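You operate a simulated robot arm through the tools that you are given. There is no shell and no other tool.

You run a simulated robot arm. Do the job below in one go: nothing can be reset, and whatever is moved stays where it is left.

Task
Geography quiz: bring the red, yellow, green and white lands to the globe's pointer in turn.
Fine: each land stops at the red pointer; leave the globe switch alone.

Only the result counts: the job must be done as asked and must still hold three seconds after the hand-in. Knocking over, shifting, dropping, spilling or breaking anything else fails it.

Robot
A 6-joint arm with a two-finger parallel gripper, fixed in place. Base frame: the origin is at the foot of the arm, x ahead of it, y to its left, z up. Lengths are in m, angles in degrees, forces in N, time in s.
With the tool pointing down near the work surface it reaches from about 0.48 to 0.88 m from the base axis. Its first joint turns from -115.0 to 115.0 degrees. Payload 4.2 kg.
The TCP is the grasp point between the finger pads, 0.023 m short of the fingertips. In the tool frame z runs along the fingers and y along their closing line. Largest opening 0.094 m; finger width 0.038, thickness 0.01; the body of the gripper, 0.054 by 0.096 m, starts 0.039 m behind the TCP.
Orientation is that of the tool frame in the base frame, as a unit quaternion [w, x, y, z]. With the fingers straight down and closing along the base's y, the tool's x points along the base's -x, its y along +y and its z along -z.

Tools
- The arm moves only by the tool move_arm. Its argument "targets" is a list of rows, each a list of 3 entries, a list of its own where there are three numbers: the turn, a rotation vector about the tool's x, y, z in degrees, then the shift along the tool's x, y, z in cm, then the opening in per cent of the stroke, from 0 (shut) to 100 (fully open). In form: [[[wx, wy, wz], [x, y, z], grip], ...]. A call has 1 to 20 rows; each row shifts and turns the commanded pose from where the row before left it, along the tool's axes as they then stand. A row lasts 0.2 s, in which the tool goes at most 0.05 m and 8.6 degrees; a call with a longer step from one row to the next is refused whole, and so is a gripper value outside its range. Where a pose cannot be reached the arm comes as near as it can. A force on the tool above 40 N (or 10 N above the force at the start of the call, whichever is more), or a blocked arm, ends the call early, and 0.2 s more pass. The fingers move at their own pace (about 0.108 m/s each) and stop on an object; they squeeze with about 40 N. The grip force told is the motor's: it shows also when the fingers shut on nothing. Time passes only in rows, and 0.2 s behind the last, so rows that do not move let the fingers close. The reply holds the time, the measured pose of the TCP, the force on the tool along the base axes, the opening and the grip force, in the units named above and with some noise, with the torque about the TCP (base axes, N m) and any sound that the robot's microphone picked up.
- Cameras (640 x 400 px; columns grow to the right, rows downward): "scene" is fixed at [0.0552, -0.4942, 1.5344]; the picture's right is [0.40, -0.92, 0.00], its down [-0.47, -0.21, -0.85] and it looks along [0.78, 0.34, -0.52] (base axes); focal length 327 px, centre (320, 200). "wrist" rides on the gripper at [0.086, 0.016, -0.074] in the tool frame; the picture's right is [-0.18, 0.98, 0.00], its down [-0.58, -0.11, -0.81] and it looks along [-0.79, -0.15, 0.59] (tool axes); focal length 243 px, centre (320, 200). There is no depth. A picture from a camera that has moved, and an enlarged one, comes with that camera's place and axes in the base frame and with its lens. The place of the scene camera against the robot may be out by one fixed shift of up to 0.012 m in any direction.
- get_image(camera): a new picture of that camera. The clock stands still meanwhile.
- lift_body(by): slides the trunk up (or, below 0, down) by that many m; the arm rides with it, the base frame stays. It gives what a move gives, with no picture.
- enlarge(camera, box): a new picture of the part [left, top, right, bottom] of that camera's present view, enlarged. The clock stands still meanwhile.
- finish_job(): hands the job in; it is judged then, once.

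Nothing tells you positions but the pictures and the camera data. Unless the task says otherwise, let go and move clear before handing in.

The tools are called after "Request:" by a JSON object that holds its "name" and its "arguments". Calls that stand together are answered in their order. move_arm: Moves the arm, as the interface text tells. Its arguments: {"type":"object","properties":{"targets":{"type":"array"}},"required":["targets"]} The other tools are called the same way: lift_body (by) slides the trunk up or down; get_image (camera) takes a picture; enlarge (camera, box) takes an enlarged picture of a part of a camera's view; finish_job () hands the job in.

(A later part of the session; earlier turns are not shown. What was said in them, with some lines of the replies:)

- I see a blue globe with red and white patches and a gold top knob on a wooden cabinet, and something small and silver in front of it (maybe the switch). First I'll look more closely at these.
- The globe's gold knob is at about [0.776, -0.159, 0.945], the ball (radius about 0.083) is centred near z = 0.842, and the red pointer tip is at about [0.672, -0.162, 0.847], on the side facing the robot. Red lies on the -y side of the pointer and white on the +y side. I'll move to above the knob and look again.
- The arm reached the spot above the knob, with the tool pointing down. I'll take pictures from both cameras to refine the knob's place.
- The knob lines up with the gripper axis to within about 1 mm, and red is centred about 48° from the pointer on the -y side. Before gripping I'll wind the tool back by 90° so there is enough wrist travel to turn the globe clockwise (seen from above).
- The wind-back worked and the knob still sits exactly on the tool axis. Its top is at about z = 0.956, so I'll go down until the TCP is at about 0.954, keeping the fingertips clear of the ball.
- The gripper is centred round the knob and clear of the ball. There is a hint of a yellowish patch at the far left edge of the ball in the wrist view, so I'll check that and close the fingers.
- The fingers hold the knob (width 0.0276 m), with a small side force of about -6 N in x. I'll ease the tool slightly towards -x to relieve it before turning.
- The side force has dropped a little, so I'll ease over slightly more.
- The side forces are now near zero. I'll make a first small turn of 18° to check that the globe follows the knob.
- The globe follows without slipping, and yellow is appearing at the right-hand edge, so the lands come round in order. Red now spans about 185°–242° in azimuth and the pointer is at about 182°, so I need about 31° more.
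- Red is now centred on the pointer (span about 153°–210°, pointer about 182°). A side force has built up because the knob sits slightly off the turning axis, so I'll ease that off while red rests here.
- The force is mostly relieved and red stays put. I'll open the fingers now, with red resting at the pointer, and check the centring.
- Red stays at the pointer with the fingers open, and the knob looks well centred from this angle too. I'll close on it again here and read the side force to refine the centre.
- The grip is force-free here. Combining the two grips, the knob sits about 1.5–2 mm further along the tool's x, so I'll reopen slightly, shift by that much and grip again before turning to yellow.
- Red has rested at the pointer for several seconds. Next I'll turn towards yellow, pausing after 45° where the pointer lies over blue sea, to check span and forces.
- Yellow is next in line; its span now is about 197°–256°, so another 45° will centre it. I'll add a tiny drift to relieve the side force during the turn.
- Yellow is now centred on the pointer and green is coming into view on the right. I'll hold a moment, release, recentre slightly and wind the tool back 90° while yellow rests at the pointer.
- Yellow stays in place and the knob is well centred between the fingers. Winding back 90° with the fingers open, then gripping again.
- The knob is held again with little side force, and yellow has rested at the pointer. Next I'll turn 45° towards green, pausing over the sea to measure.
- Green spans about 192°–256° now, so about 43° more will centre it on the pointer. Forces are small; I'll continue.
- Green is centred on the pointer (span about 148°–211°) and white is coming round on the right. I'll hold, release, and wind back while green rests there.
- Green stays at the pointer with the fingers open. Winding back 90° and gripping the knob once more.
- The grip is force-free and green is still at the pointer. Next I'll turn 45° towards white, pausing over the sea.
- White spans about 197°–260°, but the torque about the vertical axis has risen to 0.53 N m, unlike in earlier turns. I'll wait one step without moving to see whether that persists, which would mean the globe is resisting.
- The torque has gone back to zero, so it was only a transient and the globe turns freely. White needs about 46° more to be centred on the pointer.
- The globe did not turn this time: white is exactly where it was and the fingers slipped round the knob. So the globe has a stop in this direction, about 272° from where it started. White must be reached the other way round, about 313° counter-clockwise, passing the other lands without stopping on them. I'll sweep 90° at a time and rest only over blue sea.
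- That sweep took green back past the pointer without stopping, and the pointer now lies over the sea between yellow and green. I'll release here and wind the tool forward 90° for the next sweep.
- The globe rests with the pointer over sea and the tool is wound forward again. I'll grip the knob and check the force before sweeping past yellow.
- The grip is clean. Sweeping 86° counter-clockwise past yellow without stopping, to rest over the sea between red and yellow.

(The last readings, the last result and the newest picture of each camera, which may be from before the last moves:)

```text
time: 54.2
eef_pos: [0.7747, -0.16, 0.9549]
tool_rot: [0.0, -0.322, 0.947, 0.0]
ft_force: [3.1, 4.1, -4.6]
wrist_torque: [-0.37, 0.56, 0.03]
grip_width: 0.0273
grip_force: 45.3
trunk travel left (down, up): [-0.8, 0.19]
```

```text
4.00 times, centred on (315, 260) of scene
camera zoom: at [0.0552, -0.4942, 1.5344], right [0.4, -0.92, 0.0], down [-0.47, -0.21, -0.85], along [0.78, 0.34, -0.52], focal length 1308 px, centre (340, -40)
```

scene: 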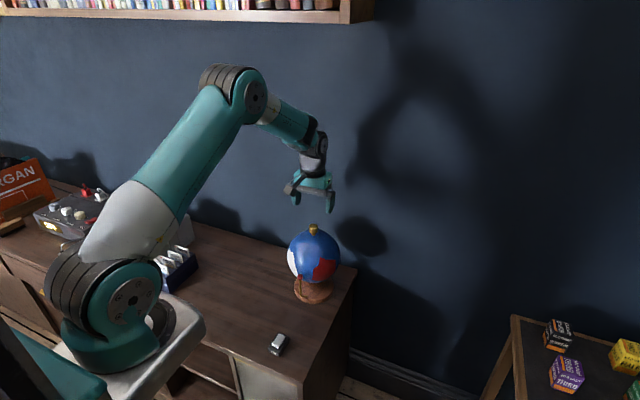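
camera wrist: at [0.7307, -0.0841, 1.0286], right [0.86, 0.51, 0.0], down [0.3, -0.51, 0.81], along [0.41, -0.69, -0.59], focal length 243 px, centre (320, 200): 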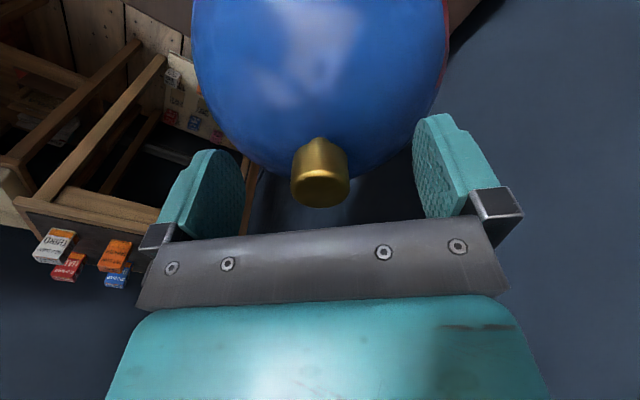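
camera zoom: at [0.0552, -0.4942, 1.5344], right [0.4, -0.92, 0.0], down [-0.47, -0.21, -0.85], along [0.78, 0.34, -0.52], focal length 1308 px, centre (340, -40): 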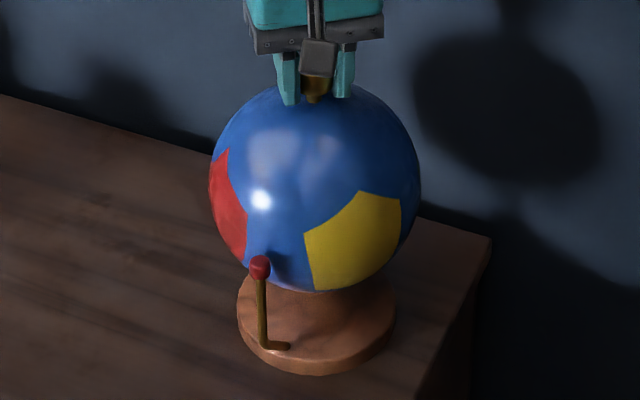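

Yellow has been passed and the pointer is over the sea between red and yellow. Release, wind forward and grip again for the sweep past red.

Request:
{"name": "move_arm", "arguments": {"targets": [[[0, 0, 0], [0, 0, 0], 40], [[0, 0, 0], [0, 0, 0], 70], [[0, 0, 0], [0, 0, 0], 100], [[0, 0, 7.5], [0, 0, 0], 100], [[0, 0, 7.5], [0, 0, 0], 100], [[0, 0, 7.5], [0, 0, 0], 100], [[0, 0, 7.5], [0, 0, 0], 100], [[0, 0, 7.5], [0, 0, 0], 100], [[0, 0, 7.5], [0, 0, 0], 100], [[0, 0, 7.5], [0, 0, 0], 100], [[0, 0, 7.5], [0, 0, 0], 100], [[0, 0, 7.5], [0, 0, 0], 100], [[0, 0, 7.5], [0, 0, 0], 100], [[0, 0, 7.5], [0, 0, 0], 100], [[0, 0, 3.5], [0, 0, 0], 100], [[0, 0, 0], [0, 0, 0], 60], [[0, 0, 0], [0, 0, 0], 40], [[0, 0, 0], [0, 0, 0], 25], [[0, 0, 0], [0, 0, 0], 10], [[0, 0, 0], [0, 0, 0], 10]]}}

Request:
{"name": "enlarge", "arguments": {"camera": "scene", "box": [260, 210, 370, 310]}}

```text
time: 58.4
eef_pos: [0.7752, -0.1609, 0.9565]
tool_rot: [0.0, 0.411, 0.912, 0.0]
ft_force: [0.7, 0.0, 0.6]
wrist_torque: [0.03, 0.03, -0.05]
grip_width: 0.0275
grip_force: 44.6
trunk travel left (down, up): [-0.8, 0.19]
```

```text
4.00 times, centred on (315, 260) of scene
camera zoom: at [0.0552, -0.4942, 1.5344], right [0.4, -0.92, 0.0], down [-0.47, -0.21, -0.85], along [0.78, 0.34, -0.52], focal length 1308 px, centre (340, -40)
```

zoom: 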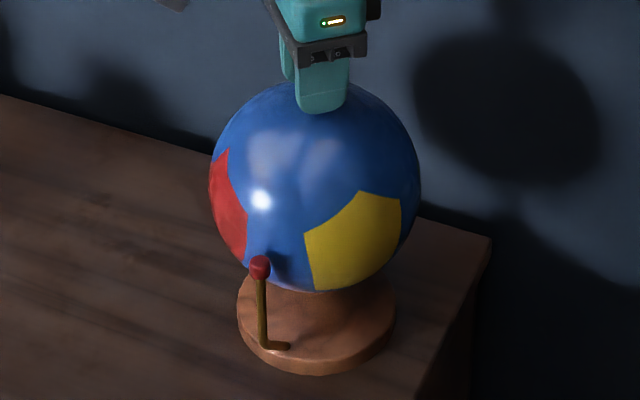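

The globe is still and gripped cleanly. Sweeping 90° past red to rest over the sea between white and red.

Request:
{"name": "move_arm", "arguments": {"targets": [[[0, 0, -4], [0, 0, 0], 10], [[0, 0, -8.2], [0, 0, 0], 10], [[0, 0, -8.2], [0, 0, 0], 10], [[0, 0, -8.2], [0, 0, 0], 10], [[0, 0, -8.2], [0, 0, 0], 10], [[0, 0, -8.2], [0, 0, 0], 10], [[0, 0, -8.2], [0, 0, 0], 10], [[0, 0, -8.2], [0, 0, 0], 10], [[0, 0, -8.2], [0, 0, 0], 10], [[0, 0, -8.2], [0, 0, 0], 10], [[0, 0, -8.2], [0, 0, 0], 10], [[0, 0, -4], [0, 0, 0], 10], [[0, 0, 0], [0, 0, 0], 10]]}}

Request:
{"name": "enlarge", "arguments": {"camera": "scene", "box": [260, 210, 370, 310]}}

```text
time: 61.2
eef_pos: [0.7746, -0.1587, 0.9556]
tool_rot: [0.0, -0.355, 0.935, 0.0]
ft_force: [1.0, 2.5, 3.7]
wrist_torque: [-0.03, 0.19, 0.04]
grip_width: 0.0274
grip_force: 44.7
trunk travel left (down, up): [-0.8, 0.19]
```

```text
4.00 times, centred on (315, 260) of scene
camera zoom: at [0.0552, -0.4942, 1.5344], right [0.4, -0.92, 0.0], down [-0.47, -0.21, -0.85], along [0.78, 0.34, -0.52], focal length 1308 px, centre (340, -40)
```

zoom: 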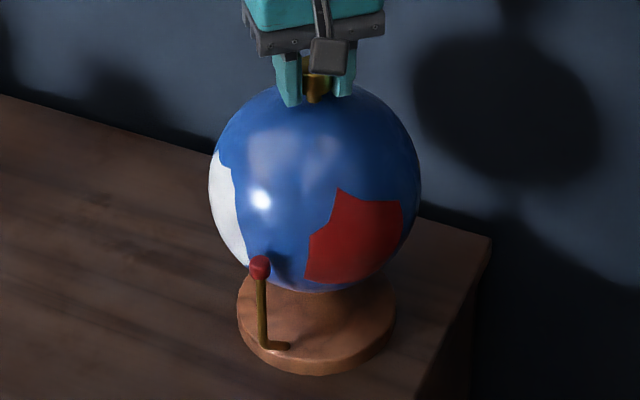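

Red has been passed and the pointer is over the sea, with white next on the left. I'll release, wind forward and grip once more for the last turn.

Request:
{"name": "move_arm", "arguments": {"targets": [[[0, 0, 0], [0, 0, 0], 40], [[0, 0, 0], [0, 0, 0], 70], [[0, 0, 0], [0, 0, 0], 100], [[0, 0, 7.5], [0, 0, 0], 100], [[0, 0, 7.5], [0, 0, 0], 100], [[0, 0, 7.5], [0, 0, 0], 100], [[0, 0, 7.5], [0, 0, 0], 100], [[0, 0, 7.5], [0, 0, 0], 100], [[0, 0, 7.5], [0, 0, 0], 100], [[0, 0, 7.5], [0, 0, 0], 100], [[0, 0, 7.5], [0, 0, 0], 100], [[0, 0, 7.5], [0, 0, 0], 100], [[0, 0, 7.5], [0, 0, 0], 100], [[0, 0, 0], [0, 0, 0], 100], [[0, 0, 0], [0, 0, 0], 60], [[0, 0, 0], [0, 0, 0], 40], [[0, 0, 0], [0, 0, 0], 25], [[0, 0, 0], [0, 0, 0], 10], [[0, 0, 0], [0, 0, 0], 10]]}}

Request:
{"name": "enlarge", "arguments": {"camera": "scene", "box": [260, 210, 370, 310]}}

```text
time: 65.2
eef_pos: [0.7749, -0.1601, 0.9548]
tool_rot: [0.0, 0.289, 0.957, -0.001]
ft_force: [-0.7, -0.6, 0.4]
wrist_torque: [-0.09, -0.02, 0.03]
grip_width: 0.0272
grip_force: 44.7
trunk travel left (down, up): [-0.8, 0.19]
```

```text
4.00 times, centred on (315, 260) of scene
camera zoom: at [0.0552, -0.4942, 1.5344], right [0.4, -0.92, 0.0], down [-0.47, -0.21, -0.85], along [0.78, 0.34, -0.52], focal length 1308 px, centre (340, -40)
```

zoom: 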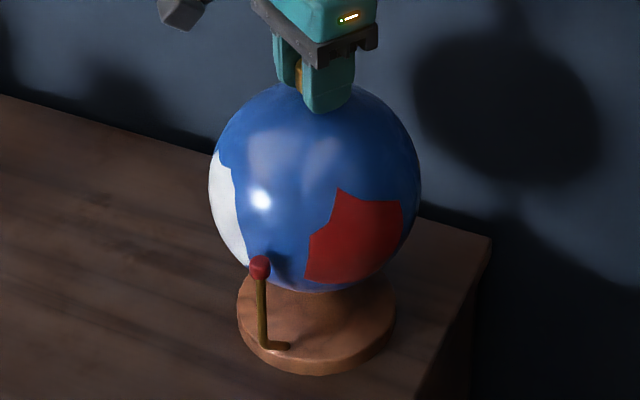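

Gripped with almost no side force. I'll now turn 43° counter-clockwise to bring white to the pointer and check.

Request:
{"name": "move_arm", "arguments": {"targets": [[[0, 0, -3], [0, 0, 0], 10], [[0, 0, -6], [0, 0, 0], 10], [[0, 0, -6], [0, 0, 0], 10], [[0, 0, -6], [0, 0, 0], 10], [[0, 0, -6], [0, 0, 0], 10], [[0, 0, -6], [0, 0, 0], 10], [[0, 0, -6], [0, 0, 0], 10], [[0, 0, -4], [0, 0, 0], 10], [[0, 0, 0], [0, 0, 0], 10]]}}

Request:
{"name": "enlarge", "arguments": {"camera": "scene", "box": [260, 210, 370, 310]}}

```text
time: 67.2
eef_pos: [0.7747, -0.1605, 0.9554]
tool_rot: [0.0, -0.083, 0.997, 0.001]
ft_force: [2.9, 0.5, 1.6]
wrist_torque: [-0.06, 0.48, 0.05]
grip_width: 0.0274
grip_force: 45.0
trunk travel left (down, up): [-0.8, 0.19]
```

```text
4.00 times, centred on (315, 260) of scene
camera zoom: at [0.0552, -0.4942, 1.5344], right [0.4, -0.92, 0.0], down [-0.47, -0.21, -0.85], along [0.78, 0.34, -0.52], focal length 1308 px, centre (340, -40)
```

zoom: 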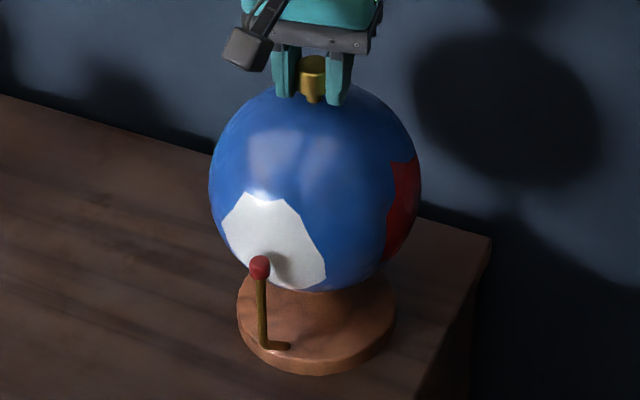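

White is at the pointer; its visible span is about 146°–210° against the pointer at 182°. I'll nudge it 1.5° further to centre it, hold, then let go.

Request:
{"name": "move_arm", "arguments": {"targets": [[[0, 0, -1.5], [0, 0, 0], 10], [[0, 0, 0], [0, 0, 0], 10], [[0, 0, 0], [0, 0, 0], 10], [[0, 0, 0], [0, 0, 0], 10], [[0, 0, 0], [0, 0, 0], 10], [[0, 0, 0], [0, 0, 0], 10], [[0, 0, 0], [0, 0, 0], 10], [[0, 0, 0], [0, 0, 0], 40], [[0, 0, 0], [0, 0, 0], 70], [[0, 0, 0], [0, 0, 0], 100], [[0, 0, 0], [0, 0, 0], 100], [[0, 0, 0], [0, 0, 0], 100]]}}

Request:
{"name": "enlarge", "arguments": {"camera": "scene", "box": [260, 210, 370, 310]}}

```text
time: 69.8
eef_pos: [0.7753, -0.1598, 0.9545]
tool_rot: [0.0, -0.097, 0.995, 0.0]
ft_force: [-1.1, -0.6, 0.5]
wrist_torque: [0.03, 0.0, -0.03]
grip_width: 0.0938
grip_force: 0.0
trunk travel left (down, up): [-0.8, 0.19]
```

```text
4.00 times, centred on (315, 260) of scene
camera zoom: at [0.0552, -0.4942, 1.5344], right [0.4, -0.92, 0.0], down [-0.47, -0.21, -0.85], along [0.78, 0.34, -0.52], focal length 1308 px, centre (340, -40)
```

zoom: 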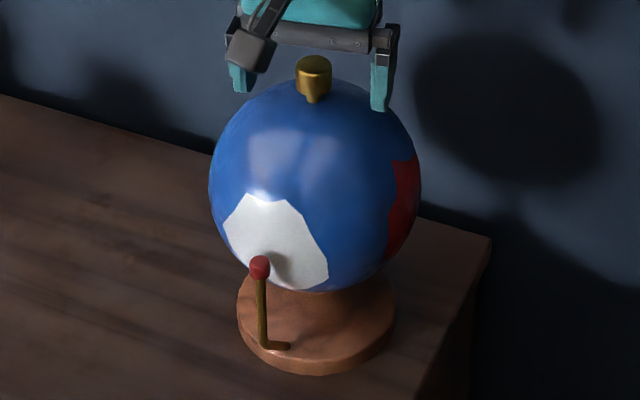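

The globe stays put with white at the pointer. I'll raise the gripper straight up and back off, then look at the front of the globe with the wrist camera.

Request:
{"name": "move_arm", "arguments": {"targets": [[[0, 0, 0], [0, 0, -1.5], 100], [[0, 0, 0], [0, 0, -3], 100], [[0, 0, 0], [0, 0, -3], 100], [[0, 0, 0], [0, 0, -3], 100], [[0, 0, 0], [0, 0, -3], 100], [[0, 0, 0], [3, 0, -3], 100], [[0, 0, 0], [3, 0, -2], 100], [[0, 0, 0], [3, 0, -2], 100], [[0, 0, 0], [3, 0, -2], 100], [[0, 0, 0], [3, 0, -1], 100], [[0, 0, 0], [3, 0, -1], 100], [[0, 0, 0], [3, 0, 0], 100], [[0, 0, 0], [2, 0, 0], 100]]}}

Request:
{"name": "get_image", "arguments": {"camera": "wrist"}}

Request:
{"name": "get_image", "arguments": {"camera": "scene"}}

```text
time: 72.6
eef_pos: [0.5479, -0.2037, 1.2]
tool_rot: [0.001, -0.095, 0.995, 0.0]
ft_force: [0.8, -0.4, 0.2]
wrist_torque: [0.01, 0.04, -0.01]
grip_width: 0.094
grip_force: 0.0
trunk travel left (down, up): [-0.8, 0.19]
```

```text
taken
camera wrist: at [0.461, -0.2037, 1.2733], right [-0.01, 1.0, 0.0], down [0.59, 0.0, 0.81], along [0.81, 0.01, -0.59], focal length 243 px, centre (320, 200)
```

wrist: 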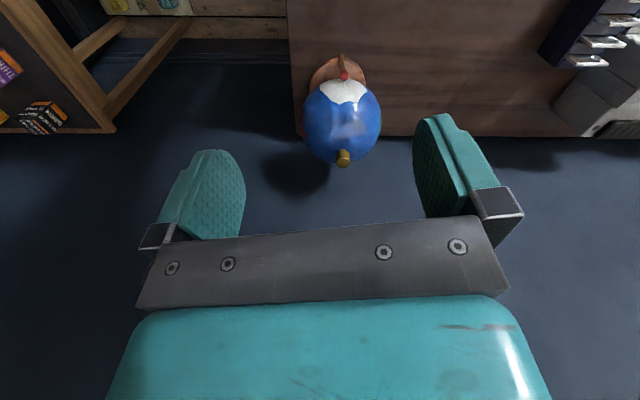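

```text
taken
```

scene: 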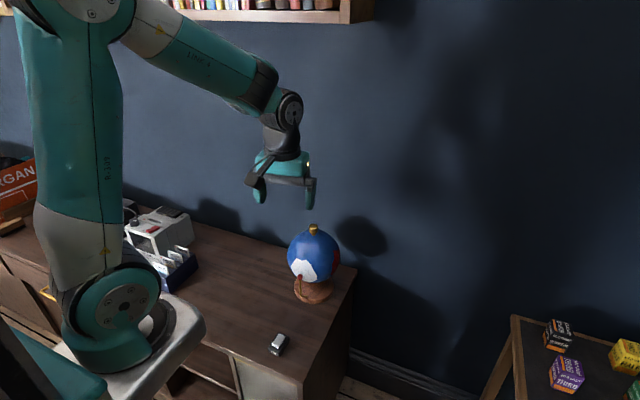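

Everything else is undisturbed, including the switch. I'll zoom in on the wrist view to check how well white is centred on the pointer.

Request:
{"name": "enlarge", "arguments": {"camera": "wrist", "box": [290, 45, 400, 175]}}

Request:
{"name": "enlarge", "arguments": {"camera": "scene", "box": [240, 310, 320, 370]}}

Request:
{"name": "enlarge", "arguments": {"camera": "scene", "box": [260, 210, 370, 310]}}

```text
3.08 times, centred on (345, 110) of wrist
camera zoom: at [0.461, -0.2037, 1.2733], right [-0.01, 1.0, 0.0], down [0.59, 0.0, 0.81], along [0.81, 0.01, -0.59], focal length 746 px, centre (243, 477)
```

zoom: 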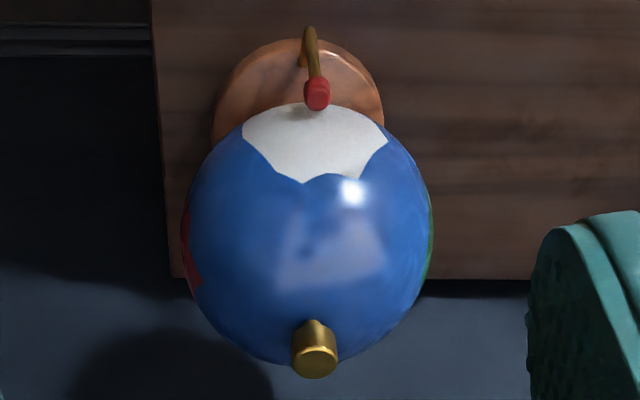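

```text
6.67 times, centred on (280, 340) of scene
camera zoom: at [0.0552, -0.4942, 1.5344], right [0.4, -0.92, 0.0], down [-0.47, -0.21, -0.85], along [0.78, 0.34, -0.52], focal length 2180 px, centre (587, -733)
```

zoom: 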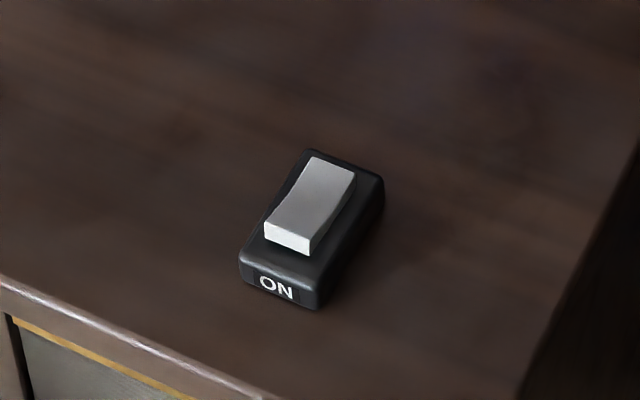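

```text
4.00 times, centred on (315, 260) of scene
camera zoom: at [0.0552, -0.4942, 1.5344], right [0.4, -0.92, 0.0], down [-0.47, -0.21, -0.85], along [0.78, 0.34, -0.52], focal length 1308 px, centre (340, -40)
```

zoom: 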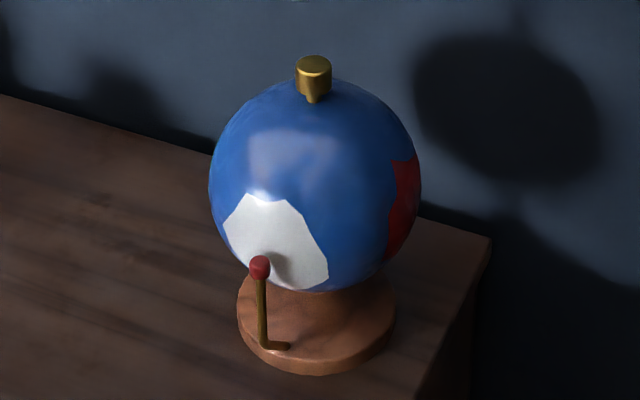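

White is centred on the red pointer and the globe is still. The switch and everything else look untouched, and the gripper is clear, so I'm handing in the job.

Request:
{"name": "finish_job", "arguments": {}}

```text
The job is handed in.
```

The job is handed in: red, yellow, green and white each stopped at the red pointer in that order, and white is there now. In the last pictures white was centred on the pointer, with the gripper open and clear. The result of the judging hasn't come back.

- **Centring:** by my reading of the pictures, each land was centred to within about 4° of the pointer.
- **Going back to reach white:** after green, the globe hit a stop about 272° from where it began, and the fingers slipped on the knob. I turned it the other way, so green, yellow and red passed the pointer again. I kept it moving past them and paused only over blue sea.
- **Everything else:** the last pictures show the switch, the globe's base and the rest of the table where they were at the start.
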